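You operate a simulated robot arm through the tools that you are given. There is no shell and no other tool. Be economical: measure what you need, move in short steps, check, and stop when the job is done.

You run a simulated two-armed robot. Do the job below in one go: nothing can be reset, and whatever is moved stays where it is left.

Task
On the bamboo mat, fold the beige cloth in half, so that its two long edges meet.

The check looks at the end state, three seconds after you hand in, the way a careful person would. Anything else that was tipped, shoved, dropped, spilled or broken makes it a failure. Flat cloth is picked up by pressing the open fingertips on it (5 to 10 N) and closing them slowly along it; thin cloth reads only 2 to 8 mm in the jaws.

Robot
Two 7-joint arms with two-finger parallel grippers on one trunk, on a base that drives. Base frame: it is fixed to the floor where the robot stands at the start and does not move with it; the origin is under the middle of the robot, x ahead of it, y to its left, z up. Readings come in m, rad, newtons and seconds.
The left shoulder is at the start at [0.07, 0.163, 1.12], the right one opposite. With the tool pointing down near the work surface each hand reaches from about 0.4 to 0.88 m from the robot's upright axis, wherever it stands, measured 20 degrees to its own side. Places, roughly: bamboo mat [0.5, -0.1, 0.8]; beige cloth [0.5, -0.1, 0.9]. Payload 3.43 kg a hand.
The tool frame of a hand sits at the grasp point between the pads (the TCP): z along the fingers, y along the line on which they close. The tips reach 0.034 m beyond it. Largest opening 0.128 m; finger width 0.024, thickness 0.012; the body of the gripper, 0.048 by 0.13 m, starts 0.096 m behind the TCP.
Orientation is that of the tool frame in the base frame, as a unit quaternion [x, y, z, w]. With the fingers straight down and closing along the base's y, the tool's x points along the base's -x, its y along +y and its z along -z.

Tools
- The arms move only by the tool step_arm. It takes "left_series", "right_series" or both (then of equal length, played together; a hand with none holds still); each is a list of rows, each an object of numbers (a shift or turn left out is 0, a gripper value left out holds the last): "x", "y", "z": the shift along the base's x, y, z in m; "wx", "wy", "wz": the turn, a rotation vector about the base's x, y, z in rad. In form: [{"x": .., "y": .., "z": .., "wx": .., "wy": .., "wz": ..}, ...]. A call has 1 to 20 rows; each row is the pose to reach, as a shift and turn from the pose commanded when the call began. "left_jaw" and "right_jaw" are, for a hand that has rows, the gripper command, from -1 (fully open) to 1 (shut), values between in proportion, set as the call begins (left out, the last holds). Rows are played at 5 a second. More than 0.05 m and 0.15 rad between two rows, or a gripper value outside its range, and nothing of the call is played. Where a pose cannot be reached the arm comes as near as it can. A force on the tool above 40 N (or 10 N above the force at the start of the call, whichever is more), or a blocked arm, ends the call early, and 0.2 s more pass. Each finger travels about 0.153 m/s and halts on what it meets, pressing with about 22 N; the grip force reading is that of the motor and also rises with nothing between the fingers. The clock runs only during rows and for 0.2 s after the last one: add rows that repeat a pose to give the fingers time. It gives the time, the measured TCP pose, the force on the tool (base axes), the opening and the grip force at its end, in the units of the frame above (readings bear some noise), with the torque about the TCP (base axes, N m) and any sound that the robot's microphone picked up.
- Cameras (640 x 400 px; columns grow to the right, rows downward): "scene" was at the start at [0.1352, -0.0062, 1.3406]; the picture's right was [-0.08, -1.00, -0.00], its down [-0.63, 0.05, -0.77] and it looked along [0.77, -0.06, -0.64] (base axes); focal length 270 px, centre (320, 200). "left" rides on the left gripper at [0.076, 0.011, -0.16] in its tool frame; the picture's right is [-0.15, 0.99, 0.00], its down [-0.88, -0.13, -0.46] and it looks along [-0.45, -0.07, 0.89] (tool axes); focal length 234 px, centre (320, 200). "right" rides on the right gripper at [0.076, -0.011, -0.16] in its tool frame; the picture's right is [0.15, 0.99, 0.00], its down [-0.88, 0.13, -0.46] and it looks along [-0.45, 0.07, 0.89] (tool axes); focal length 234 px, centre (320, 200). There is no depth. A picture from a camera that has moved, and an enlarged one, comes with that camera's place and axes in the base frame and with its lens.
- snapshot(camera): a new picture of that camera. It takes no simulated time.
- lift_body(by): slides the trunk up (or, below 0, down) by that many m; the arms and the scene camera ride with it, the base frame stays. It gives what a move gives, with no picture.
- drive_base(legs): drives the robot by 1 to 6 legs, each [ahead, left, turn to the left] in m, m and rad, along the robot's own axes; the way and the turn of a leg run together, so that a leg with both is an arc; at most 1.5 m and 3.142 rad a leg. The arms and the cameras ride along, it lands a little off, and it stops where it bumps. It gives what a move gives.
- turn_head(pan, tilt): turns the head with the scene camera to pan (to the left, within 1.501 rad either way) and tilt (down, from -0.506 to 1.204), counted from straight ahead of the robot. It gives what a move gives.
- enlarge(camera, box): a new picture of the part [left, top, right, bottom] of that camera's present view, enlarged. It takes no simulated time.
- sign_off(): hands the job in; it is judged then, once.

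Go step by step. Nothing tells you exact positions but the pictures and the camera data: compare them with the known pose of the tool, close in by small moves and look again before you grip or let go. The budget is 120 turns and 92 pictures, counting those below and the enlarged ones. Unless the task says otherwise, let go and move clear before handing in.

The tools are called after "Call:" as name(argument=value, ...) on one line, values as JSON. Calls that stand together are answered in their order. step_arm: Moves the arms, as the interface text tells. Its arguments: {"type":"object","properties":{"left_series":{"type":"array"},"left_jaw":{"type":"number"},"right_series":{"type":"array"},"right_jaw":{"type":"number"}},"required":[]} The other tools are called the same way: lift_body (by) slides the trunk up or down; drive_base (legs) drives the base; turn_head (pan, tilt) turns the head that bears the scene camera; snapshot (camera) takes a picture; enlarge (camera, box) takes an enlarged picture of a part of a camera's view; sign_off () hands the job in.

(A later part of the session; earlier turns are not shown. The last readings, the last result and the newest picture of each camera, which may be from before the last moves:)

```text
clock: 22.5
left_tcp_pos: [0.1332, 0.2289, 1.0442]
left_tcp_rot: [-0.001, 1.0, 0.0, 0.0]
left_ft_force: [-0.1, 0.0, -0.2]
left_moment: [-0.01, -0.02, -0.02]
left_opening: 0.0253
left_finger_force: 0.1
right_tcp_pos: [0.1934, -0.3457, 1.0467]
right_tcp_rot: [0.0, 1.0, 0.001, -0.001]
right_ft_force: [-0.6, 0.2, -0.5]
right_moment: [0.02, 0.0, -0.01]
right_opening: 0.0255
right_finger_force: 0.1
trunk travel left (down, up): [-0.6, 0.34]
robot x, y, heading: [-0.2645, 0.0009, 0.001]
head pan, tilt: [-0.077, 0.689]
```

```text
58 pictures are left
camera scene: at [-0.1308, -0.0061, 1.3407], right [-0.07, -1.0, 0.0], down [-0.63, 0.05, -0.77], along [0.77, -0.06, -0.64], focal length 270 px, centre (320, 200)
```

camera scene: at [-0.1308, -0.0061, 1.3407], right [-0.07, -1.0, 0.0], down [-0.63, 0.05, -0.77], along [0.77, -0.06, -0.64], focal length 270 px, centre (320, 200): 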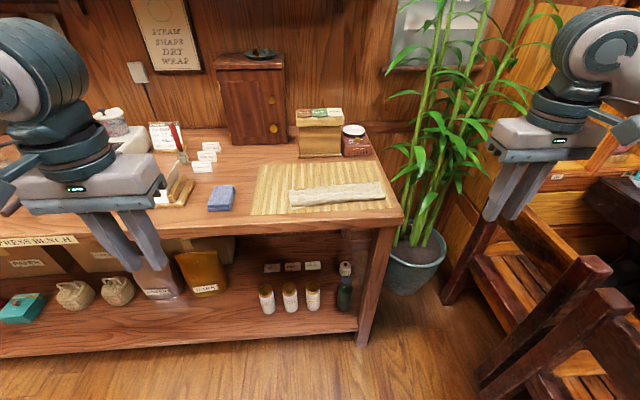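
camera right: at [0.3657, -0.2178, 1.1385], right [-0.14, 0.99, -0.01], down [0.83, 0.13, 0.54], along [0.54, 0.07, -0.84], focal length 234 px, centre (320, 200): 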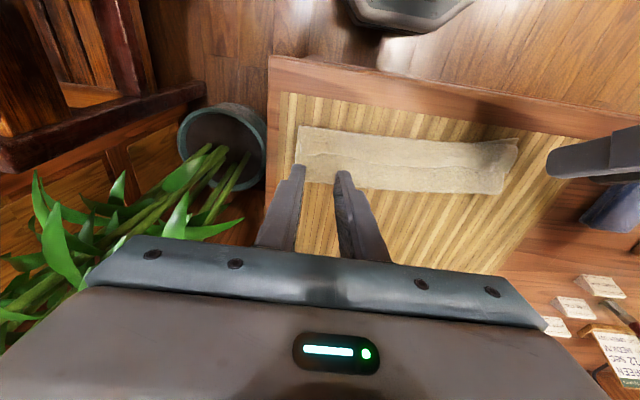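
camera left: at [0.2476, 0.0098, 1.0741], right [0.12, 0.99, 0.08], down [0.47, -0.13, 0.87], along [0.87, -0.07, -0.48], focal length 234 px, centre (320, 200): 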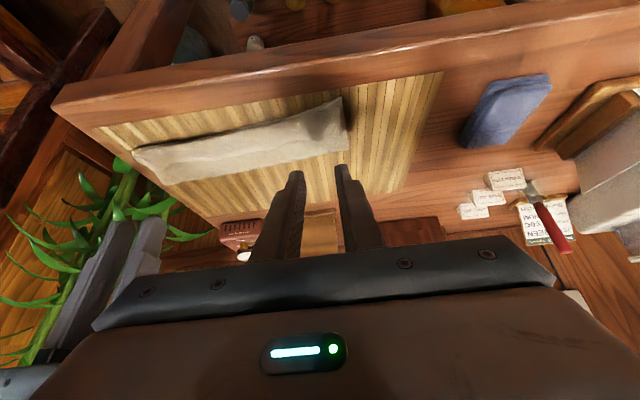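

The base is back 0.265 m and the scene is undisturbed. I'll rehearse the flat, forward-pointing pose in the air above the near edge to make sure both arms can do it.

Call:
step_arm(left_series=[{"x": 0.026, "y": -0.021, "z": -0.003, "wy": -0.13}, {"x": 0.052, "y": -0.042, "z": -0.006, "wy": -0.26}, {"x": 0.078, "y": -0.063, "z": -0.009, "wy": -0.39}, {"x": 0.104, "y": -0.084, "z": -0.012, "wy": -0.52}, {"x": 0.13, "y": -0.105, "z": -0.015, "wy": -0.65}, {"x": 0.156, "y": -0.126, "z": -0.018, "wy": -0.78}, {"x": 0.182, "y": -0.147, "z": -0.021, "wy": -0.91}, {"x": 0.208, "y": -0.168, "z": -0.025, "wy": -1.04}, {"x": 0.234, "y": -0.189, "z": -0.03, "wy": -1.17}, {"x": 0.26, "y": -0.21, "z": -0.035, "wy": -1.3}, {"x": 0.287, "y": -0.235, "z": -0.04, "wy": -1.43}, {"x": 0.287, "y": -0.235, "z": -0.04, "wy": -1.5}, {"x": 0.287, "y": -0.235, "z": -0.04, "wy": -1.5}], right_series=[{"x": 0.02, "y": 0.0125, "z": -0.003, "wy": -0.13}, {"x": 0.04, "y": 0.025, "z": -0.006, "wy": -0.26}, {"x": 0.06, "y": 0.0375, "z": -0.009, "wy": -0.39}, {"x": 0.08, "y": 0.05, "z": -0.012, "wy": -0.52}, {"x": 0.1, "y": 0.063, "z": -0.015, "wy": -0.65}, {"x": 0.12, "y": 0.076, "z": -0.018, "wy": -0.78}, {"x": 0.14, "y": 0.089, "z": -0.021, "wy": -0.91}, {"x": 0.16, "y": 0.102, "z": -0.025, "wy": -1.04}, {"x": 0.18, "y": 0.115, "z": -0.03, "wy": -1.17}, {"x": 0.2, "y": 0.128, "z": -0.035, "wy": -1.3}, {"x": 0.227, "y": 0.14, "z": -0.04, "wy": -1.43}, {"x": 0.227, "y": 0.14, "z": -0.04, "wy": -1.5}, {"x": 0.227, "y": 0.14, "z": -0.04, "wy": -1.5}])

Call:
snapshot(camera="scene")

```text
clock: 25.3
left_tcp_pos: [0.4194, -0.0078, 1.0043]
left_tcp_rot: [0.0, 0.732, 0.0, 0.682]
left_ft_force: [0.6, -0.2, 0.1]
left_moment: [0.01, -0.01, 0.04]
left_opening: 0.0256
left_finger_force: 0.0
right_tcp_pos: [0.3755, -0.219, 1.019]
right_tcp_rot: [-0.008, 0.825, 0.005, 0.565]
right_ft_force: [-0.1, -0.4, 0.0]
right_moment: [0.03, -0.02, 0.02]
right_opening: 0.0258
right_finger_force: 0.1
right hand out of reach, approached as far as the arm can: row 10, 11, 12, 13
trunk travel left (down, up): [-0.6, 0.34]
robot x, y, heading: [-0.2659, -0.001, 0.006]
head pan, tilt: [-0.077, 0.689]
```

```text
57 pictures are left
camera scene: at [-0.1301, -0.0068, 1.3406], right [-0.07, -1.0, 0.0], down [-0.63, 0.05, -0.77], along [0.77, -0.06, -0.64], focal length 270 px, centre (320, 200)
```

scene: 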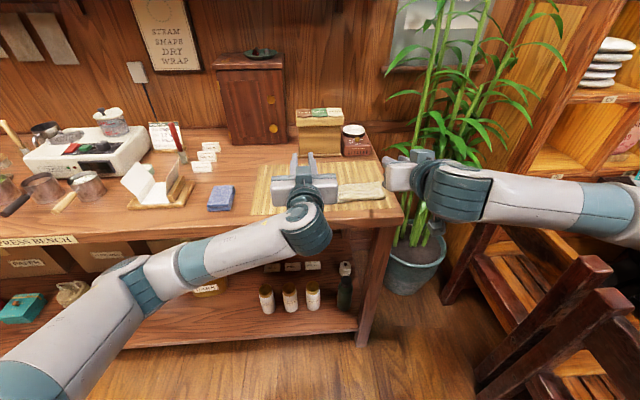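

The left arm manages the full tilt, the right only about 1.2 rad. I'll gain the missing rotation by gripping the hem with the hands leaned the other way (-0.5 rad), and go there now, hovering above the hem.

Call:
step_arm(left_series=[{"x": 0.003, "y": 0.001, "wy": 0.1333}, {"x": 0.007, "y": 0.002, "wy": 0.2667}, {"x": 0.01, "y": 0.003, "wy": 0.4}, {"x": 0.013, "y": 0.004, "wy": 0.5333}, {"x": 0.017, "y": 0.005, "wy": 0.6667}, {"x": 0.02, "y": 0.006, "wy": 0.8}, {"x": 0.023, "y": 0.007, "wy": 0.9333}, {"x": 0.027, "y": 0.008, "wy": 1.0667}, {"x": 0.03, "y": 0.009, "wy": 1.2}, {"x": 0.033, "y": 0.01, "wy": 1.3333}, {"x": 0.037, "y": 0.011, "wy": 1.4667}, {"x": 0.04, "y": 0.012, "wy": 1.6}, {"x": 0.043, "y": 0.013, "z": -0.02, "wy": 1.7333}, {"x": 0.047, "y": 0.014, "z": -0.04, "wy": 1.8667}, {"x": 0.05, "y": 0.014, "z": -0.064, "wy": 2.0}, {"x": 0.05, "y": 0.014, "z": -0.064, "wy": 2.0}], right_series=[{"x": 0.007, "y": 0.001, "wy": 0.1133}, {"x": 0.014, "y": 0.002, "wy": 0.2267}, {"x": 0.021, "y": 0.003, "wy": 0.34}, {"x": 0.028, "y": 0.004, "wy": 0.4533}, {"x": 0.035, "y": 0.005, "wy": 0.5667}, {"x": 0.042, "y": 0.006, "wy": 0.68}, {"x": 0.049, "y": 0.007, "wy": 0.7933}, {"x": 0.056, "y": 0.008, "wy": 0.9067}, {"x": 0.063, "y": 0.009, "wy": 1.02}, {"x": 0.07, "y": 0.01, "wy": 1.1333}, {"x": 0.077, "y": 0.011, "wy": 1.2467}, {"x": 0.084, "y": 0.012, "wy": 1.36}, {"x": 0.09, "y": 0.012, "z": -0.025, "wy": 1.4733}, {"x": 0.097, "y": 0.012, "z": -0.05, "wy": 1.5867}, {"x": 0.104, "y": 0.012, "z": -0.079, "wy": 1.7}, {"x": 0.104, "y": 0.012, "z": -0.079, "wy": 1.7}])

Call:
snapshot(camera="left")

Call:
snapshot(camera="right")

Call:
enlarge(camera="scene", box=[250, 120, 410, 220])

```text
clock: 28.7
left_tcp_pos: [0.4192, 0.0053, 0.9508]
left_tcp_rot: [0.0, 0.969, 0.002, -0.248]
left_ft_force: [-0.1, -0.1, 0.3]
left_moment: [0.01, -0.01, -0.02]
left_opening: 0.0256
left_finger_force: 0.1
left hand out of reach, approached as far as the arm can: row 14, 15, 16
right_tcp_pos: [0.4588, -0.2002, 0.9421]
right_tcp_rot: [-0.003, 0.969, 0.011, -0.248]
right_ft_force: [0.7, -0.6, -0.6]
right_moment: [0.06, -0.02, -0.03]
right_opening: 0.0256
right_finger_force: 0.0
right hand out of reach, approached as far as the arm can: row 15, 16
trunk travel left (down, up): [-0.6, 0.34]
robot x, y, heading: [-0.2641, -0.0029, -0.002]
head pan, tilt: [-0.077, 0.689]
```

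```text
56 pictures are left
camera left: at [0.4295, 0.0158, 1.1264], right [0.13, 0.99, -0.07], down [0.99, -0.13, -0.02], along [-0.03, -0.06, -1.0], focal length 234 px, centre (320, 200)
```

left: 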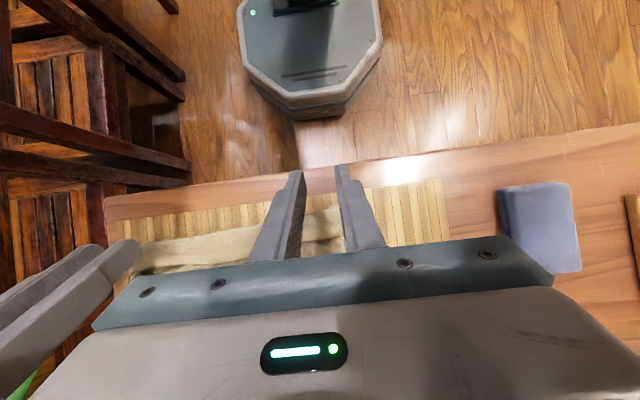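

```text
55 pictures are left
camera right: at [0.4668, -0.2159, 1.1185], right [-0.13, 0.99, 0.09], down [0.99, 0.13, -0.02], along [-0.03, 0.09, -1.0], focal length 234 px, centre (320, 200)
```

right: 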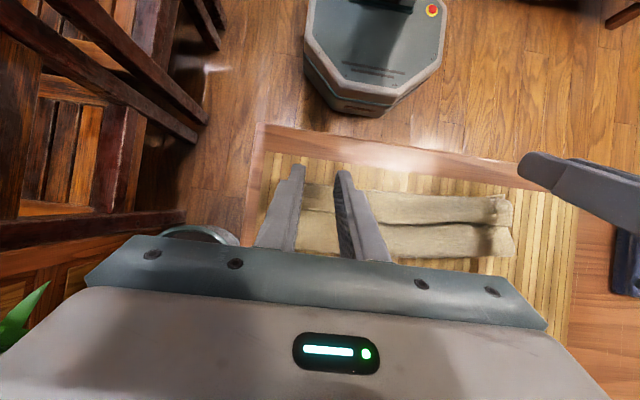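

```text
4.00 times, centred on (330, 170) of scene
camera zoom: at [-0.1299, -0.0093, 1.3406], right [-0.08, -1.0, 0.0], down [-0.63, 0.05, -0.77], along [0.77, -0.06, -0.64], focal length 1078 px, centre (280, 320)
```

zoom: 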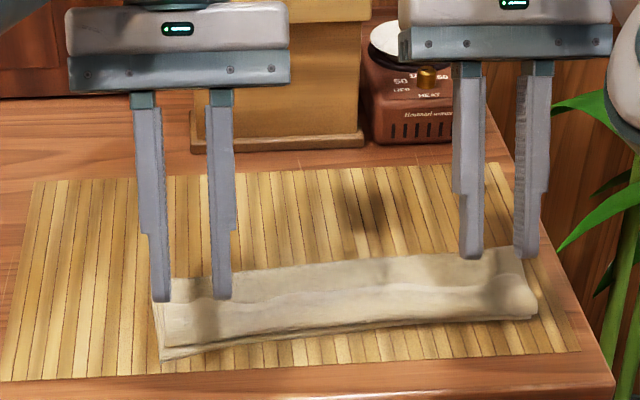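

The lean puts the wrists at the edge of their reach from here, so I'll draw the hands back a little and drive 0.10 m forward.

Call:
step_arm(left_series=[{"x": -0.02, "z": 0.01}, {"x": -0.04, "z": 0.02}, {"x": -0.05, "z": 0.02}], right_series=[{"x": -0.03, "z": 0.01}, {"x": -0.06, "z": 0.03}, {"x": -0.08, "z": 0.03}])

Call:
drive_base(legs=[[0.1, 0, 0]])

```text
clock: 29.5
left_tcp_pos: [0.3684, 0.0069, 0.9705]
left_tcp_rot: [0.0, 0.969, 0.0, -0.247]
left_ft_force: [0.5, 0.1, 0.0]
left_moment: [0.05, -0.01, 0.04]
left_opening: 0.0256
left_finger_force: 0.0
right_tcp_pos: [0.3782, -0.199, 0.9724]
right_tcp_rot: [-0.002, 0.969, 0.009, -0.247]
right_ft_force: [-0.3, -0.8, 0.0]
right_moment: [0.02, 0.03, -0.02]
right_opening: 0.0255
right_finger_force: 0.0
trunk travel left (down, up): [-0.6, 0.34]
robot x, y, heading: [-0.2662, 0.0035, 0.004]
head pan, tilt: [-0.077, 0.689]
```

```text
clock: 30.6
left_tcp_pos: [0.469, 0.0088, 0.9696]
left_tcp_rot: [0.0, 0.969, -0.001, -0.247]
left_ft_force: [0.7, -0.8, 0.1]
left_moment: [0.03, 0.02, 0.02]
left_opening: 0.0257
left_finger_force: 0.1
right_tcp_pos: [0.4784, -0.1972, 0.9719]
right_tcp_rot: [-0.001, 0.969, 0.01, -0.248]
right_ft_force: [1.3, 0.4, -0.2]
right_moment: [0.0, 0.03, 0.04]
right_opening: 0.0257
right_finger_force: 0.1
trunk travel left (down, up): [-0.6, 0.34]
robot x, y, heading: [-0.162, 0.0019, 0.005]
head pan, tilt: [-0.077, 0.689]
```

Hands are now right above the hem in x. I'll correct the right hand's small offsets and lower to just above the cloth.

Call:
step_arm(left_series=[{"y": -0.001, "z": -0.02}, {"y": -0.002, "z": -0.04}, {"y": -0.003, "z": -0.056}, {"y": -0.003, "z": -0.056}], right_series=[{"y": -0.005, "z": -0.02, "wx": -0.01}, {"y": -0.01, "z": -0.04, "wx": -0.02}, {"y": -0.01, "z": -0.056, "wx": -0.02}, {"y": -0.01, "z": -0.056, "wx": -0.02}])

Call:
enlarge(camera="left", box=[200, 120, 440, 270])

Call:
enlarge(camera="right", box=[200, 120, 440, 270])

Call:
enlarge(camera="scene", box=[260, 160, 420, 260])

```text
clock: 31.6
left_tcp_pos: [0.4696, 0.0049, 0.9142]
left_tcp_rot: [-0.002, 0.969, -0.001, -0.247]
left_ft_force: [0.5, 0.7, 0.0]
left_moment: [0.01, 0.0, -0.01]
left_opening: 0.0258
left_finger_force: 0.0
right_tcp_pos: [0.4795, -0.2084, 0.9164]
right_tcp_rot: [0.0, 0.969, -0.001, -0.247]
right_ft_force: [-0.4, 0.2, -0.1]
right_moment: [-0.02, -0.02, -0.02]
right_opening: 0.0255
right_finger_force: 0.1
trunk travel left (down, up): [-0.6, 0.34]
robot x, y, heading: [-0.1672, -0.0022, 0.003]
head pan, tilt: [-0.077, 0.689]
```

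```text
2.67 times, centred on (320, 195) of left
camera zoom: at [0.4798, 0.016, 1.0909], right [0.13, 0.99, -0.07], down [0.99, -0.13, -0.02], along [-0.03, -0.07, -1.0], focal length 624 px, centre (320, 213)
```

zoom: 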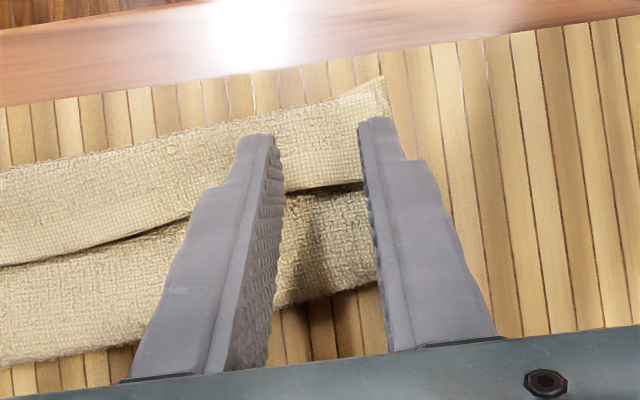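

```text
2.67 times, centred on (320, 195) of right
camera zoom: at [0.4873, -0.22, 1.0937], right [-0.13, 0.99, 0.07], down [0.99, 0.13, -0.02], along [-0.03, 0.06, -1.0], focal length 624 px, centre (320, 213)
```

zoom: 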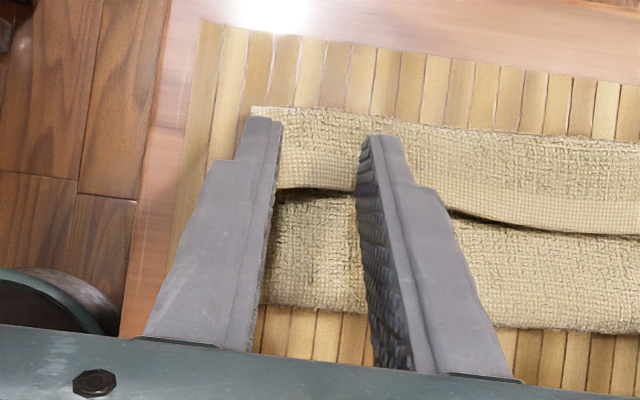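

```text
4.00 times, centred on (340, 210) of scene
camera zoom: at [-0.0312, -0.0057, 1.3407], right [-0.07, -1.0, 0.0], down [-0.63, 0.05, -0.77], along [0.77, -0.06, -0.64], focal length 1078 px, centre (240, 160)
```

zoom: 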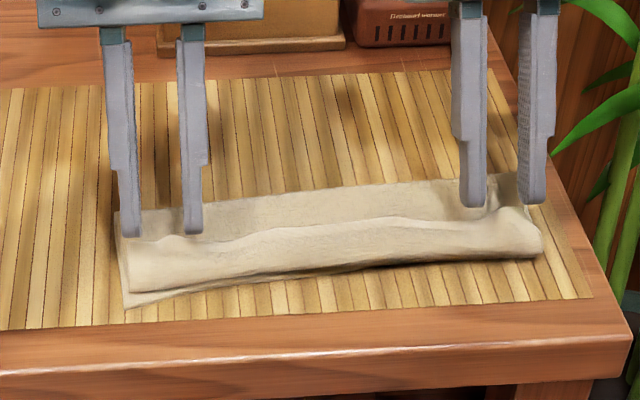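

The hem edge is at x≈0.466 (left) and 0.472 (right). I'll make small inward corrections and lower to contact.

Call:
step_arm(left_series=[{"x": -0.006, "y": -0.005, "z": -0.006}, {"x": -0.006, "y": -0.005, "z": -0.01}, {"x": -0.006, "y": -0.005, "z": -0.013}, {"x": -0.006, "y": -0.005, "z": -0.015}, {"x": -0.006, "y": -0.005, "z": -0.015}], right_series=[{"x": -0.01, "y": 0.006, "z": -0.006}, {"x": -0.01, "y": 0.006, "z": -0.01}, {"x": -0.01, "y": 0.006, "z": -0.014}, {"x": -0.01, "y": 0.006, "z": -0.017}, {"x": -0.01, "y": 0.006, "z": -0.017}])

Call:
enlarge(camera="left", box=[240, 120, 400, 220])

Call:
enlarge(camera="right", box=[240, 120, 400, 220])

```text
clock: 32.8
left_tcp_pos: [0.4621, 0.0016, 0.8995]
left_tcp_rot: [-0.001, 0.969, -0.001, -0.248]
left_ft_force: [-0.3, -0.3, 0.3]
left_moment: [0.03, -0.01, 0.0]
left_opening: 0.0258
left_finger_force: 0.0
right_tcp_pos: [0.4696, -0.2015, 0.899]
right_tcp_rot: [-0.001, 0.969, -0.002, -0.247]
right_ft_force: [0.2, 0.5, 0.3]
right_moment: [-0.03, -0.01, -0.03]
right_opening: 0.0257
right_finger_force: 0.0
trunk travel left (down, up): [-0.6, 0.34]
robot x, y, heading: [-0.1677, 0.0018, 0.004]
head pan, tilt: [-0.077, 0.689]
```

```text
4.00 times, centred on (320, 170) of left
camera zoom: at [0.4732, 0.0113, 1.0753], right [0.13, 0.99, -0.07], down [0.99, -0.13, -0.02], along [-0.03, -0.07, -1.0], focal length 937 px, centre (320, 320)
```

zoom: 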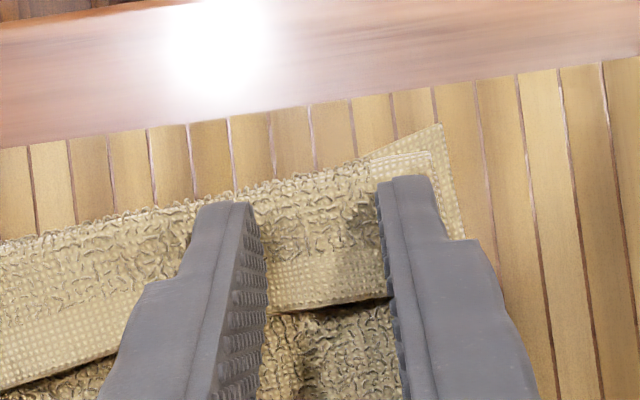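

```text
4.00 times, centred on (320, 170) of right
camera zoom: at [0.4772, -0.2139, 1.0766], right [-0.13, 0.99, 0.07], down [0.99, 0.13, -0.02], along [-0.03, 0.06, -1.0], focal length 937 px, centre (320, 320)
```

zoom: 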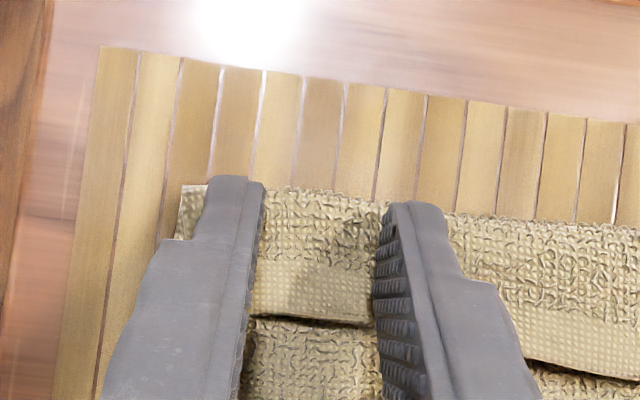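

No contact yet, so I'll continue down in millimetre steps.

Call:
step_arm(left_series=[{"z": -0.0015}, {"z": -0.003}, {"z": -0.0045}, {"z": -0.0045}], right_series=[{"z": -0.0015}, {"z": -0.003}, {"z": -0.0045}, {"z": -0.0045}])

```text
clock: 33.8
left_tcp_pos: [0.4626, 0.0005, 0.8944]
left_tcp_rot: [-0.001, 0.969, 0.0, -0.247]
left_ft_force: [0.9, -0.6, 3.0]
left_moment: [0.02, -0.04, 0.02]
left_opening: 0.0256
left_finger_force: 0.1
right_tcp_pos: [0.468, -0.2024, 0.8949]
right_tcp_rot: [0.0, 0.969, -0.001, -0.247]
right_ft_force: [0.1, -0.4, 2.9]
right_moment: [-0.04, 0.04, -0.01]
right_opening: 0.0254
right_finger_force: 0.0
trunk travel left (down, up): [-0.6, 0.34]
robot x, y, heading: [-0.1667, -0.0011, 0.001]
head pan, tilt: [-0.077, 0.689]
```

Contact is light at 3 N. I'll press a little more and begin closing.

Call:
step_arm(left_series=[{"z": -0.001}, {"z": -0.001}], right_series=[{"z": -0.001}, {"z": -0.001}], left_jaw=0.7, right_jaw=0.7)

Call:
step_arm(left_series=[{"z": 0}, {"z": 0}], right_series=[{"z": 0}, {"z": 0}], left_jaw=0.79, right_jaw=0.79)

Call:
enlarge(camera="left", box=[240, 120, 400, 220])

Call:
enlarge(camera="right", box=[240, 120, 400, 220])

```text
clock: 34.4
left_tcp_pos: [0.4622, 0.0019, 0.8932]
left_tcp_rot: [0.0, 0.969, 0.0, -0.246]
left_ft_force: [-0.3, 0.3, 4.2]
left_moment: [-0.01, 0.08, -0.03]
left_opening: 0.0181
left_finger_force: 0.1
right_tcp_pos: [0.4679, -0.2012, 0.8941]
right_tcp_rot: [0.0, 0.969, -0.001, -0.247]
right_ft_force: [0.9, -0.4, 3.7]
right_moment: [-0.02, 0.03, -0.01]
right_opening: 0.0184
right_finger_force: 0.0
trunk travel left (down, up): [-0.6, 0.34]
robot x, y, heading: [-0.166, 0.0029, 0.003]
head pan, tilt: [-0.077, 0.689]
```

```text
clock: 35.0
left_tcp_pos: [0.462, 0.0014, 0.8949]
left_tcp_rot: [0.0, 0.969, 0.0, -0.247]
left_ft_force: [0.5, -1.6, 3.3]
left_moment: [-0.01, 0.08, -0.01]
left_opening: 0.0127
left_finger_force: 0.1
right_tcp_pos: [0.4682, -0.2013, 0.8939]
right_tcp_rot: [0.0, 0.969, -0.001, -0.247]
right_ft_force: [0.0, 1.2, 4.8]
right_moment: [0.04, 0.06, -0.04]
right_opening: 0.0133
right_finger_force: 0.1
trunk travel left (down, up): [-0.6, 0.34]
robot x, y, heading: [-0.166, -0.0014, 0.002]
head pan, tilt: [-0.077, 0.689]
```

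```text
4.00 times, centred on (320, 170) of left
camera zoom: at [0.4727, 0.0116, 1.0705], right [0.13, 0.99, -0.07], down [0.99, -0.13, -0.02], along [-0.03, -0.07, -1.0], focal length 937 px, centre (320, 320)
```

zoom: 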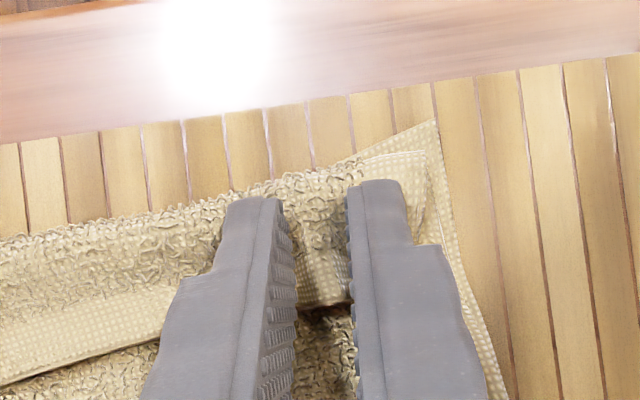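

```text
4.00 times, centred on (320, 170) of right
camera zoom: at [0.4767, -0.2134, 1.0713], right [-0.13, 0.99, 0.07], down [0.99, 0.13, -0.02], along [-0.03, 0.06, -1.0], focal length 937 px, centre (320, 320)
```

zoom: 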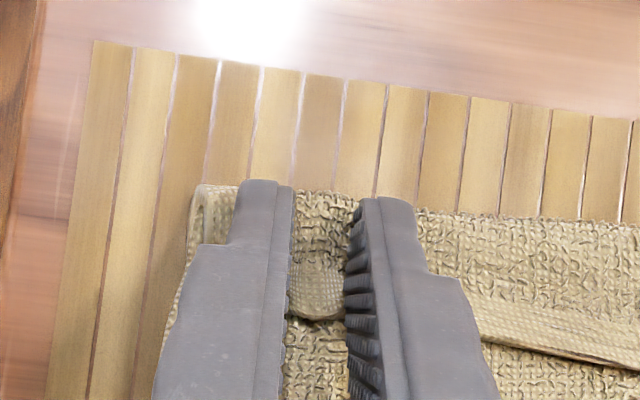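

The top layer is gathering on both sides, so I'll finish closing.

Call:
step_arm(left_series=[{"z": 0}, {"z": 0}], right_series=[{"z": 0}, {"z": 0}], left_jaw=0.88, right_jaw=0.88)

Call:
step_arm(left_series=[{"z": 0}, {"z": 0}, {"z": 0}], right_series=[{"z": 0}, {"z": 0}, {"z": 0}], left_jaw=1, right_jaw=1)

Call:
enlarge(camera="left", box=[240, 120, 400, 220])

Call:
enlarge(camera="right", box=[240, 120, 400, 220])

```text
clock: 35.6
left_tcp_pos: [0.4627, 0.0018, 0.8945]
left_tcp_rot: [-0.001, 0.969, -0.001, -0.246]
left_ft_force: [0.2, -1.7, 4.7]
left_moment: [-0.16, 0.02, 0.02]
left_opening: 0.0085
left_finger_force: 0.9
right_tcp_pos: [0.4675, -0.202, 0.8939]
right_tcp_rot: [0.0, 0.969, -0.001, -0.247]
right_ft_force: [0.1, 2.1, 3.6]
right_moment: [0.04, -0.01, -0.01]
right_opening: 0.0085
right_finger_force: 0.7
trunk travel left (down, up): [-0.6, 0.34]
robot x, y, heading: [-0.1652, 0.0007, -0.001]
head pan, tilt: [-0.077, 0.689]
```

```text
clock: 36.4
left_tcp_pos: [0.4621, 0.0005, 0.8948]
left_tcp_rot: [-0.001, 0.969, 0.0, -0.247]
left_ft_force: [-0.5, -5.7, 4.9]
left_moment: [-0.23, 0.0, 0.06]
left_opening: 0.0035
left_finger_force: 21.4
right_tcp_pos: [0.4681, -0.2009, 0.8944]
right_tcp_rot: [0.0, 0.969, -0.001, -0.246]
right_ft_force: [-0.3, 6.0, 3.5]
right_moment: [0.2, 0.03, -0.07]
right_opening: 0.0039
right_finger_force: 22.3
trunk travel left (down, up): [-0.6, 0.34]
robot x, y, heading: [-0.1677, -0.0004, -0.0]
head pan, tilt: [-0.077, 0.689]
```

```text
4.00 times, centred on (320, 170) of left
camera zoom: at [0.4726, 0.0115, 1.0705], right [0.13, 0.99, -0.07], down [0.99, -0.13, -0.02], along [-0.03, -0.07, -1.0], focal length 937 px, centre (320, 320)
```

zoom: 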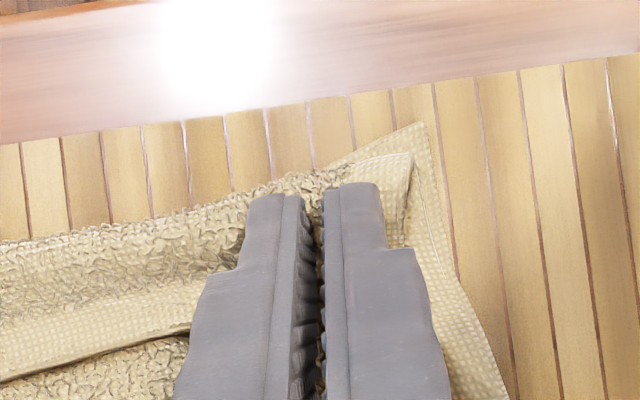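

```text
4.00 times, centred on (320, 170) of right
camera zoom: at [0.4766, -0.2133, 1.0714], right [-0.13, 0.99, 0.07], down [0.99, 0.13, -0.02], along [-0.03, 0.06, -1.0], focal length 937 px, centre (320, 320)
```

zoom: 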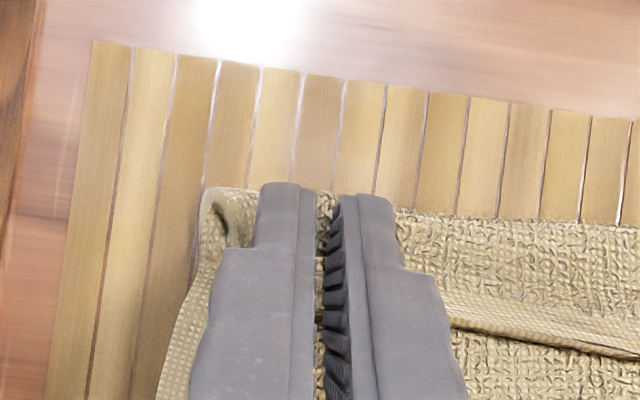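

Both have cloth (3.5 and 3.9 mm). I'll lift the hem and carry it back over toward the far side so the crease relaxes out to the middle, then check.

Call:
step_arm(left_series=[{"x": 0.001, "z": 0.013}, {"x": 0.002, "z": 0.026}, {"x": 0.0172, "z": 0.051, "wy": -0.05}, {"x": 0.03, "z": 0.06, "wy": -0.1}, {"x": 0.0436, "z": 0.0664, "wy": -0.15}, {"x": 0.057, "z": 0.067, "wy": -0.2}, {"x": 0.07, "z": 0.0663, "wy": -0.25}, {"x": 0.0964, "z": 0.0558, "wy": -0.35}, {"x": 0.1129, "z": 0.04, "wy": -0.45}, {"x": 0.1162, "z": 0.0324, "wy": -0.5}, {"x": 0.1162, "z": 0.0324, "wy": -0.5}], right_series=[{"x": 0.001, "z": 0.013}, {"x": 0.002, "z": 0.026}, {"x": 0.0172, "z": 0.051, "wy": -0.05}, {"x": 0.03, "z": 0.06, "wy": -0.1}, {"x": 0.0436, "z": 0.0664, "wy": -0.15}, {"x": 0.057, "z": 0.067, "wy": -0.2}, {"x": 0.07, "z": 0.0663, "wy": -0.25}, {"x": 0.0964, "z": 0.0558, "wy": -0.35}, {"x": 0.1129, "z": 0.04, "wy": -0.45}, {"x": 0.1162, "z": 0.0324, "wy": -0.5}, {"x": 0.1162, "z": 0.0324, "wy": -0.5}])

Call:
enlarge(camera="scene", box=[250, 120, 450, 245])

Call:
snapshot(camera="right")

Call:
snapshot(camera="left")

```text
clock: 38.8
left_tcp_pos: [0.5795, 0.0004, 0.9257]
left_tcp_rot: [0.0, 1.0, 0.001, -0.001]
left_ft_force: [-0.4, -5.6, -0.2]
left_moment: [-0.19, -0.02, -0.06]
left_opening: 0.0035
left_finger_force: 22.4
right_tcp_pos: [0.582, -0.2018, 0.9261]
right_tcp_rot: [0.0, 1.0, -0.001, 0.0]
right_ft_force: [-0.7, 5.4, -0.3]
right_moment: [0.22, 0.01, 0.06]
right_opening: 0.0039
right_finger_force: 22.1
trunk travel left (down, up): [-0.6, 0.34]
robot x, y, heading: [-0.1652, 0.0015, -0.002]
head pan, tilt: [-0.077, 0.689]
```

```text
3.20 times, centred on (350, 182) of scene
camera zoom: at [-0.0306, -0.0058, 1.3406], right [-0.07, -1.0, 0.0], down [-0.63, 0.05, -0.77], along [0.77, -0.06, -0.64], focal length 863 px, centre (224, 256)
```

zoom: 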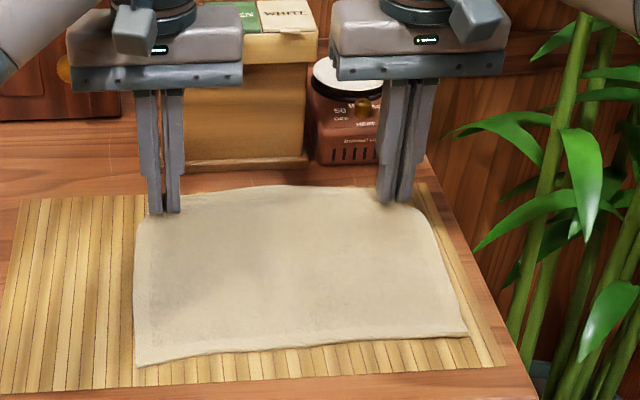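

```text
43 pictures are left
camera right: at [0.5061, -0.2141, 1.0857], right [-0.15, 0.99, 0.0], down [0.88, 0.13, 0.46], along [0.45, 0.06, -0.89], focal length 234 px, centre (320, 200)
```

right: 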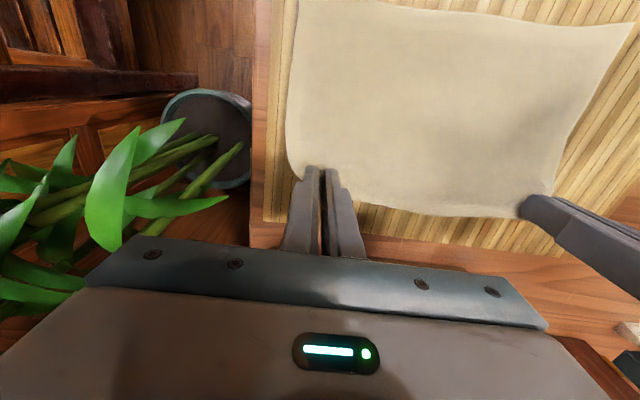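

```text
42 pictures are left
camera left: at [0.5042, 0.0113, 1.0858], right [0.14, 0.99, 0.0], down [0.88, -0.13, 0.46], along [0.45, -0.07, -0.89], focal length 234 px, centre (320, 200)
```

left: 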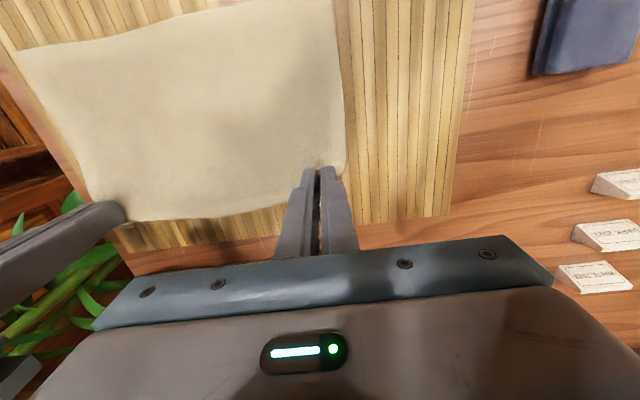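

The cloth is spread out again in its original place, held at both far corners with the pinch already turned half a radian. I'll swing it over with a strong tilt, checking halfway.

Call:
step_arm(left_series=[{"x": -0.0048, "z": 0.0116, "wy": -0.1}, {"x": -0.018, "z": 0.0229, "wy": -0.2}, {"x": -0.036, "z": 0.0309, "wy": -0.3}, {"x": -0.0543, "z": 0.0342, "wy": -0.42}, {"x": -0.0723, "z": 0.033, "wy": -0.54}, {"x": -0.0918, "z": 0.0275, "wy": -0.66}, {"x": -0.0918, "z": 0.0275, "wy": -0.66}], right_series=[{"x": -0.0048, "z": 0.0116, "wy": -0.1}, {"x": -0.017, "z": 0.0229, "wy": -0.2}, {"x": -0.034, "z": 0.0309, "wy": -0.3}, {"x": -0.0503, "z": 0.0342, "wy": -0.42}, {"x": -0.0673, "z": 0.033, "wy": -0.54}, {"x": -0.0848, "z": 0.0275, "wy": -0.66}, {"x": -0.0848, "z": 0.0275, "wy": -0.66}])

Call:
enlarge(camera="scene", box=[250, 120, 450, 245])

```text
clock: 40.4
left_tcp_pos: [0.4867, 0.001, 0.9536]
left_tcp_rot: [-0.002, 0.946, 0.0, 0.325]
left_ft_force: [1.4, -6.0, -0.5]
left_moment: [-0.13, 0.03, -0.15]
left_opening: 0.0032
left_finger_force: 22.4
right_tcp_pos: [0.5007, -0.201, 0.9541]
right_tcp_rot: [0.0, 0.946, 0.0, 0.325]
right_ft_force: [-0.9, 6.0, -0.5]
right_moment: [0.1, 0.06, 0.19]
right_opening: 0.004
right_finger_force: 22.4
trunk travel left (down, up): [-0.6, 0.34]
robot x, y, heading: [-0.163, -0.0002, 0.005]
head pan, tilt: [-0.077, 0.689]
```

```text
3.20 times, centred on (350, 182) of scene
camera zoom: at [-0.0301, -0.0056, 1.3405], right [-0.07, -1.0, 0.0], down [-0.63, 0.05, -0.77], along [0.77, -0.06, -0.64], focal length 863 px, centre (224, 256)
```

zoom: 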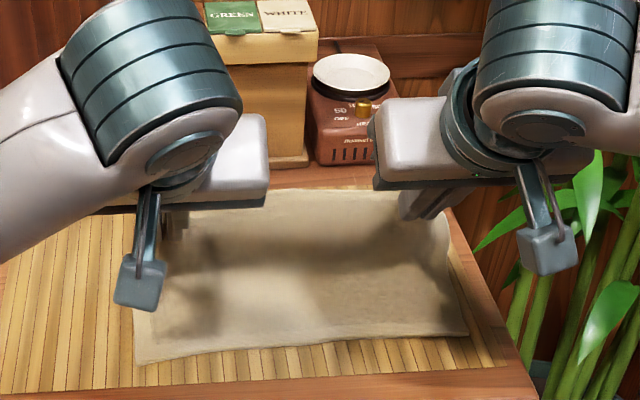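

Both arms are tracking and the flap is up. I'll go on in smaller batches to watch the right arm's reach.

Call:
step_arm(left_series=[{"x": -0.0201, "z": -0.0108, "wy": -0.12}, {"x": -0.0376, "z": -0.0241, "wy": -0.22}, {"x": -0.0376, "z": -0.0241, "wy": -0.22}], right_series=[{"x": -0.0191, "z": -0.0108, "wy": -0.12}, {"x": -0.0356, "z": -0.0241, "wy": -0.22}, {"x": -0.0356, "z": -0.0241, "wy": -0.22}])

```text
clock: 41.2
left_tcp_pos: [0.4473, 0.0004, 0.9305]
left_tcp_rot: [-0.001, 0.905, -0.001, 0.426]
left_ft_force: [-0.1, -4.9, 0.1]
left_moment: [-0.08, -0.01, -0.2]
left_opening: 0.0035
left_finger_force: 21.7
right_tcp_pos: [0.4648, -0.202, 0.9309]
right_tcp_rot: [0.001, 0.904, -0.001, 0.427]
right_ft_force: [-0.6, 4.4, 0.3]
right_moment: [0.09, 0.03, 0.16]
right_opening: 0.0036
right_finger_force: 21.9
trunk travel left (down, up): [-0.6, 0.34]
robot x, y, heading: [-0.1638, -0.0012, 0.007]
head pan, tilt: [-0.077, 0.689]
```

Both are in reach, so I'll continue down.

Call:
step_arm(left_series=[{"x": -0.015, "z": -0.0154, "wy": -0.1}, {"x": -0.0276, "z": -0.0299, "wy": -0.17}, {"x": -0.0276, "z": -0.0299, "wy": -0.17}], right_series=[{"x": -0.014, "z": -0.0154, "wy": -0.1}, {"x": -0.0256, "z": -0.0299, "wy": -0.17}, {"x": -0.0256, "z": -0.0299, "wy": -0.17}])

Call:
snapshot(camera="left")

Call:
snapshot(camera="right")

Call:
enlarge(camera="scene", box=[250, 120, 450, 245])

```text
clock: 42.0
left_tcp_pos: [0.421, -0.002, 0.8998]
left_tcp_rot: [0.0, 0.865, -0.002, 0.502]
left_ft_force: [0.9, -4.3, 0.0]
left_moment: [-0.07, 0.0, -0.16]
left_opening: 0.0033
left_finger_force: 22.3
right_tcp_pos: [0.4443, -0.2014, 0.9062]
right_tcp_rot: [0.001, 0.874, -0.001, 0.486]
right_ft_force: [-0.6, 4.7, -0.2]
right_moment: [0.05, 0.05, 0.23]
right_opening: 0.0037
right_finger_force: 21.9
right hand out of reach, approached as far as the arm can: row 2, 3
trunk travel left (down, up): [-0.6, 0.34]
robot x, y, heading: [-0.1655, -0.0011, 0.003]
head pan, tilt: [-0.077, 0.689]
```

```text
40 pictures are left
camera left: at [0.2453, 0.0097, 0.913], right [0.07, 0.99, 0.12], down [0.04, -0.13, 0.99], along [1.0, -0.07, -0.05], focal length 234 px, centre (320, 200)
```

left: 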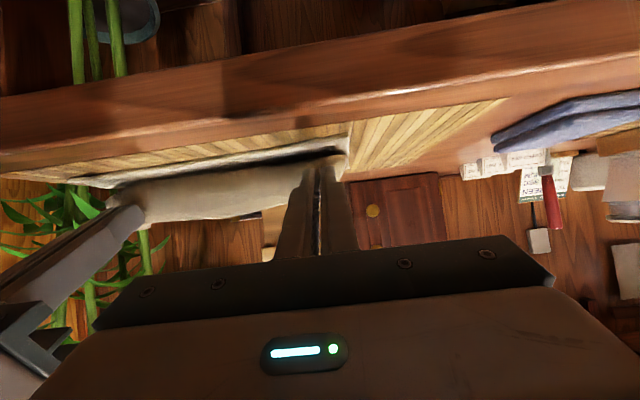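

```text
39 pictures are left
camera right: at [0.2677, -0.2138, 0.9274], right [-0.08, 0.99, -0.12], down [0.08, 0.13, 0.99], along [0.99, 0.06, -0.09], focal length 234 px, centre (320, 200)
```

right: 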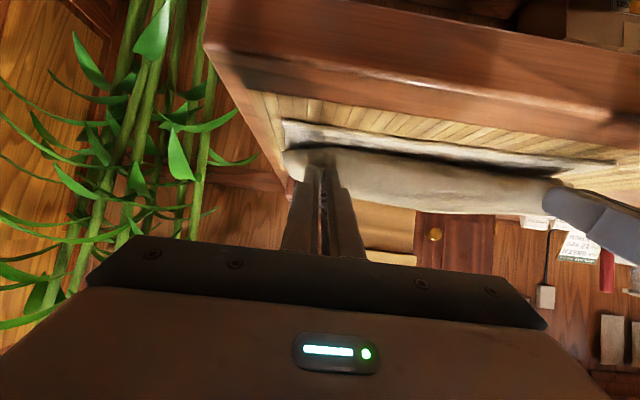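

```text
3.20 times, centred on (350, 182) of scene
camera zoom: at [-0.0308, -0.0061, 1.3406], right [-0.07, -1.0, 0.0], down [-0.63, 0.05, -0.77], along [0.77, -0.06, -0.64], focal length 863 px, centre (224, 256)
```

zoom: 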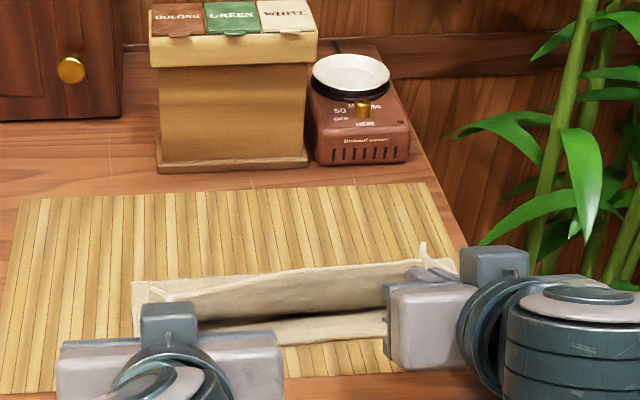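

The flap is over with its free edge upright, and the crease is correct at x≈0.53. The right arm is at its tilt limit, so I'll give it slightly less tilt and settle both hands at the near edge.

Call:
step_arm(left_series=[{"x": -0.003, "z": -0.005, "wy": -0.02}, {"x": -0.006, "z": -0.01, "wy": -0.03}, {"x": -0.0107, "z": -0.0165, "wy": -0.05}, {"x": -0.0107, "z": -0.0165, "wy": -0.05}], right_series=[{"x": -0.003, "z": -0.003, "wy": 0.08}, {"x": -0.01, "z": -0.008, "wy": 0.16}, {"x": -0.019, "z": -0.016, "wy": 0.16}, {"x": -0.019, "z": -0.016, "wy": 0.16}])

Call:
snapshot(camera="left")

Call:
snapshot(camera="right")

```text
clock: 43.0
left_tcp_pos: [0.4105, 0.0002, 0.8836]
left_tcp_rot: [0.0, 0.853, -0.001, 0.522]
left_ft_force: [1.0, -5.9, 0.1]
left_moment: [-0.07, -0.01, -0.18]
left_opening: 0.0032
left_finger_force: 22.4
right_tcp_pos: [0.4265, -0.2027, 0.891]
right_tcp_rot: [0.0, 0.903, -0.001, 0.431]
right_ft_force: [-1.5, 4.4, 0.1]
right_moment: [0.05, 0.02, 0.15]
right_opening: 0.004
right_finger_force: 22.0
trunk travel left (down, up): [-0.6, 0.34]
robot x, y, heading: [-0.1652, -0.0009, 0.001]
head pan, tilt: [-0.077, 0.689]
```

```text
37 pictures are left
camera left: at [0.2341, 0.0108, 0.8882], right [0.07, 0.99, 0.13], down [-0.01, -0.13, 0.99], along [1.0, -0.07, 0.0], focal length 234 px, centre (320, 200)
```

left: 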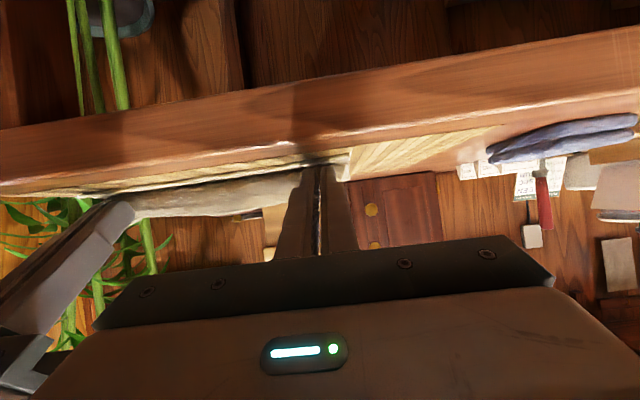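

```text
36 pictures are left
camera right: at [0.2522, -0.2135, 0.9329], right [-0.09, 0.99, -0.11], down [0.2, 0.13, 0.97], along [0.98, 0.06, -0.21], focal length 234 px, centre (320, 200)
```

right: 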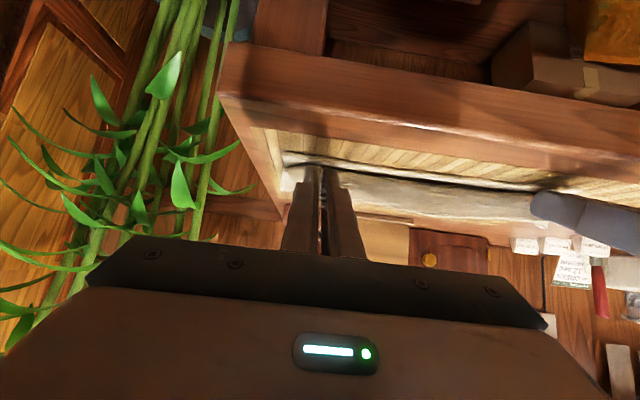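

Everything is just above the lower layer. I'll draw both hands slightly toward me to make the flap taut, then release in small steps.

Call:
step_arm(left_series=[{"x": -0.002, "z": -0.002}, {"x": -0.004, "z": -0.003}, {"x": -0.004, "z": -0.003}], right_series=[{"x": -0.002, "z": -0.002}, {"x": -0.004, "z": -0.004}, {"x": -0.004, "z": -0.004}])

Call:
step_arm(left_series=[{"z": 0}, {"z": 0}], right_series=[{"z": 0}, {"z": 0}], left_jaw=0.88, right_jaw=0.88)

Call:
snapshot(camera="right")

```text
clock: 43.8
left_tcp_pos: [0.4064, -0.0006, 0.8794]
left_tcp_rot: [-0.001, 0.853, -0.001, 0.523]
left_ft_force: [0.5, -5.2, 0.6]
left_moment: [-0.05, 0.01, -0.19]
left_opening: 0.0034
left_finger_force: 22.5
right_tcp_pos: [0.4222, -0.2002, 0.8858]
right_tcp_rot: [0.0, 0.902, -0.001, 0.431]
right_ft_force: [0.0, 4.3, 1.6]
right_moment: [0.04, 0.01, 0.16]
right_opening: 0.0038
right_finger_force: 21.6
trunk travel left (down, up): [-0.6, 0.34]
robot x, y, heading: [-0.1645, -0.0007, 0.002]
head pan, tilt: [-0.077, 0.689]
```

```text
clock: 44.4
left_tcp_pos: [0.4061, 0.0001, 0.8807]
left_tcp_rot: [0.0, 0.853, -0.001, 0.522]
left_ft_force: [0.2, 0.3, -0.3]
left_moment: [-0.01, 0.02, -0.01]
left_opening: 0.0079
left_finger_force: 0.1
right_tcp_pos: [0.4223, -0.2015, 0.8869]
right_tcp_rot: [0.001, 0.903, -0.001, 0.43]
right_ft_force: [0.0, 0.2, 0.4]
right_moment: [0.01, -0.03, -0.02]
right_opening: 0.008
right_finger_force: 0.6
trunk travel left (down, up): [-0.6, 0.34]
robot x, y, heading: [-0.1653, -0.0003, 0.004]
head pan, tilt: [-0.077, 0.689]
```

```text
35 pictures are left
camera right: at [0.2483, -0.2136, 0.9291], right [-0.09, 0.99, -0.12], down [0.2, 0.13, 0.97], along [0.98, 0.06, -0.21], focal length 234 px, centre (320, 200)
```

right: 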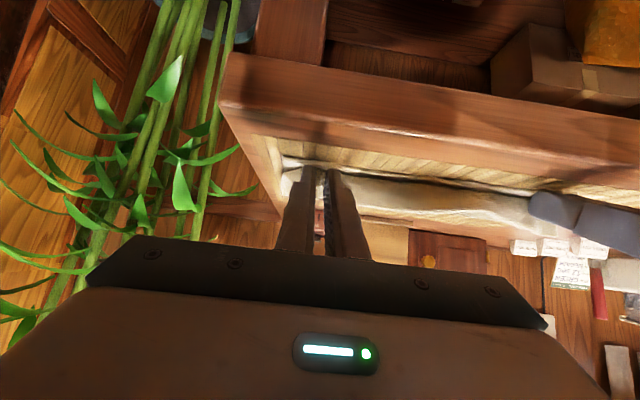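

Now I'll open further and slide the fingers straight back along their own axis, off the cloth.

Call:
step_arm(left_series=[{"x": 0, "z": 0}, {"x": 0, "z": 0}, {"x": -0.01, "z": 0.002}, {"x": -0.02, "z": 0.006}, {"x": -0.035, "z": 0.012}, {"x": -0.055, "z": 0.025}, {"x": -0.07, "z": 0.05}], right_series=[{"x": 0, "z": 0}, {"x": 0, "z": 0}, {"x": -0.01, "z": 0.002}, {"x": -0.02, "z": 0.006}, {"x": -0.035, "z": 0.012}, {"x": -0.055, "z": 0.025}, {"x": -0.07, "z": 0.05}], left_jaw=0.65, right_jaw=0.65)

Call:
enlarge(camera="scene", box=[250, 120, 450, 245])

```text
clock: 46.0
left_tcp_pos: [0.3354, 0.0006, 0.93]
left_tcp_rot: [0.0, 0.853, 0.0, 0.522]
left_ft_force: [-0.5, 0.4, 0.3]
left_moment: [0.01, 0.02, 0.03]
left_opening: 0.0224
left_finger_force: 0.0
right_tcp_pos: [0.3931, -0.1971, 0.9265]
right_tcp_rot: [0.002, 0.902, -0.002, 0.431]
right_ft_force: [0.4, -0.4, 0.0]
right_moment: [0.0, -0.04, 0.01]
right_opening: 0.0224
right_finger_force: 0.0
right hand out of reach, approached as far as the arm can: row 6, 7
trunk travel left (down, up): [-0.6, 0.34]
robot x, y, heading: [-0.1687, 0.0032, -0.002]
head pan, tilt: [-0.077, 0.689]
```

```text
3.20 times, centred on (350, 182) of scene
camera zoom: at [-0.0324, -0.0072, 1.3408], right [-0.07, -1.0, 0.0], down [-0.63, 0.05, -0.77], along [0.77, -0.06, -0.63], focal length 863 px, centre (224, 256)
```

zoom: 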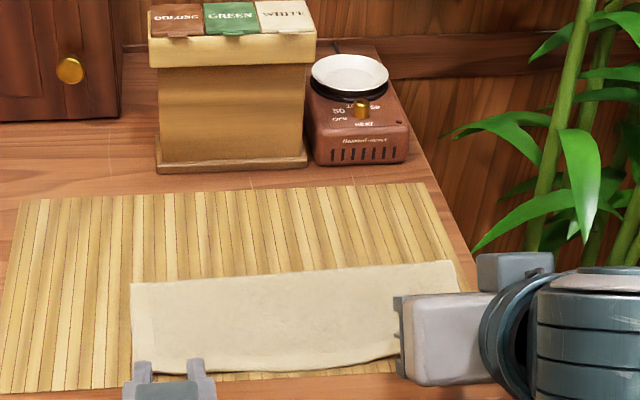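

The flap has dropped flat and looks well aligned. I'll raise the hands clear for a proper inspection.

Call:
step_arm(left_series=[{"z": 0.03}, {"z": 0.07, "y": 0.02, "wy": 0.1}, {"z": 0.1, "y": 0.06, "wy": 0.2}, {"z": 0.12, "y": 0.1, "wy": 0.3}, {"z": 0.12, "y": 0.14, "wy": 0.4}, {"z": 0.12, "y": 0.18, "wy": 0.5}], right_series=[{"z": 0.03, "wy": 0.1}, {"z": 0.07, "y": -0.02, "wy": 0.2}, {"z": 0.1, "y": -0.05, "wy": 0.3}, {"z": 0.12, "y": -0.09, "wy": 0.4}, {"z": 0.12, "y": -0.13, "wy": 0.5}, {"z": 0.12, "y": -0.17, "wy": 0.6}])

Call:
enlarge(camera="scene", box=[270, 190, 420, 280])

Call:
snapshot(camera="scene")

Call:
snapshot(camera="right")

```text
clock: 46.7
left_tcp_pos: [0.3611, 0.0987, 0.9369]
left_tcp_rot: [0.01, 0.872, 0.114, 0.476]
left_ft_force: [-0.3, 0.1, 0.8]
left_moment: [-0.01, -0.04, 0.0]
left_opening: 0.0223
left_finger_force: 0.0
left hand out of reach, approached as far as the arm can: row 2, 3
right_tcp_pos: [0.3926, -0.2145, 0.9949]
right_tcp_rot: [0.0, 0.941, -0.001, 0.339]
right_ft_force: [0.4, -0.6, -0.2]
right_moment: [-0.01, 0.01, -0.02]
right_opening: 0.0224
right_finger_force: 0.2
trunk travel left (down, up): [-0.6, 0.34]
robot x, y, heading: [-0.1674, 0.0025, 0.005]
head pan, tilt: [-0.077, 0.689]
stopped in row 3 (left hand): the arm was blocked; the commanded pose is now the measured one
```

```text
4.27 times, centred on (345, 235) of scene
camera zoom: at [-0.0303, -0.0047, 1.3405], right [-0.07, -1.0, 0.0], down [-0.63, 0.05, -0.77], along [0.77, -0.06, -0.64], focal length 1150 px, centre (213, 51)
```

zoom: 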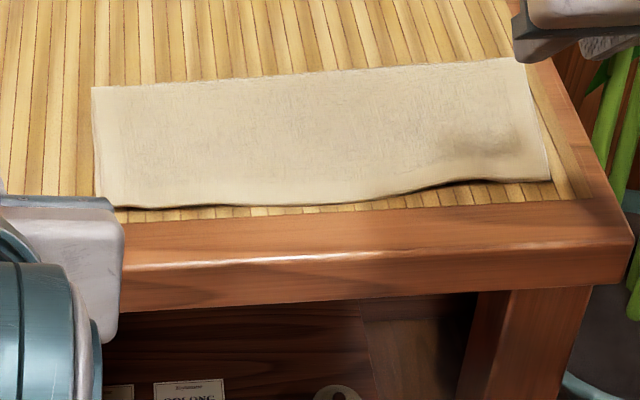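

```text
32 pictures are left
camera scene: at [-0.0303, -0.0047, 1.3405], right [-0.07, -1.0, 0.0], down [-0.63, 0.05, -0.77], along [0.77, -0.06, -0.64], focal length 270 px, centre (320, 200)
```

scene: 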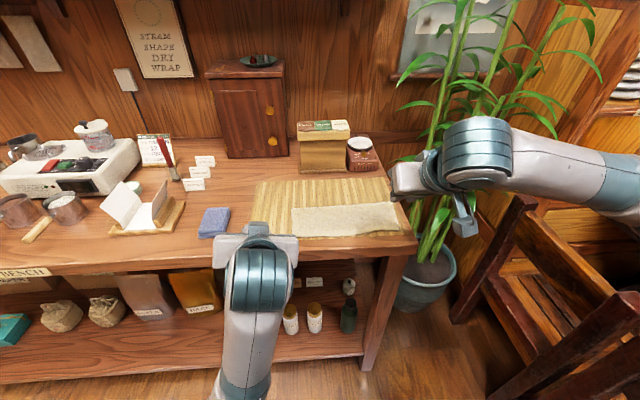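

```text
31 pictures are left
camera right: at [0.2316, -0.2257, 1.0706], right [-0.11, 0.99, -0.1], down [0.39, 0.13, 0.91], along [0.91, 0.06, -0.4], focal length 234 px, centre (320, 200)
```

right: 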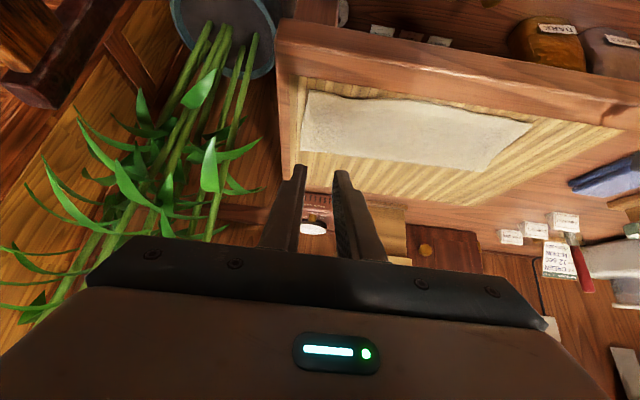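

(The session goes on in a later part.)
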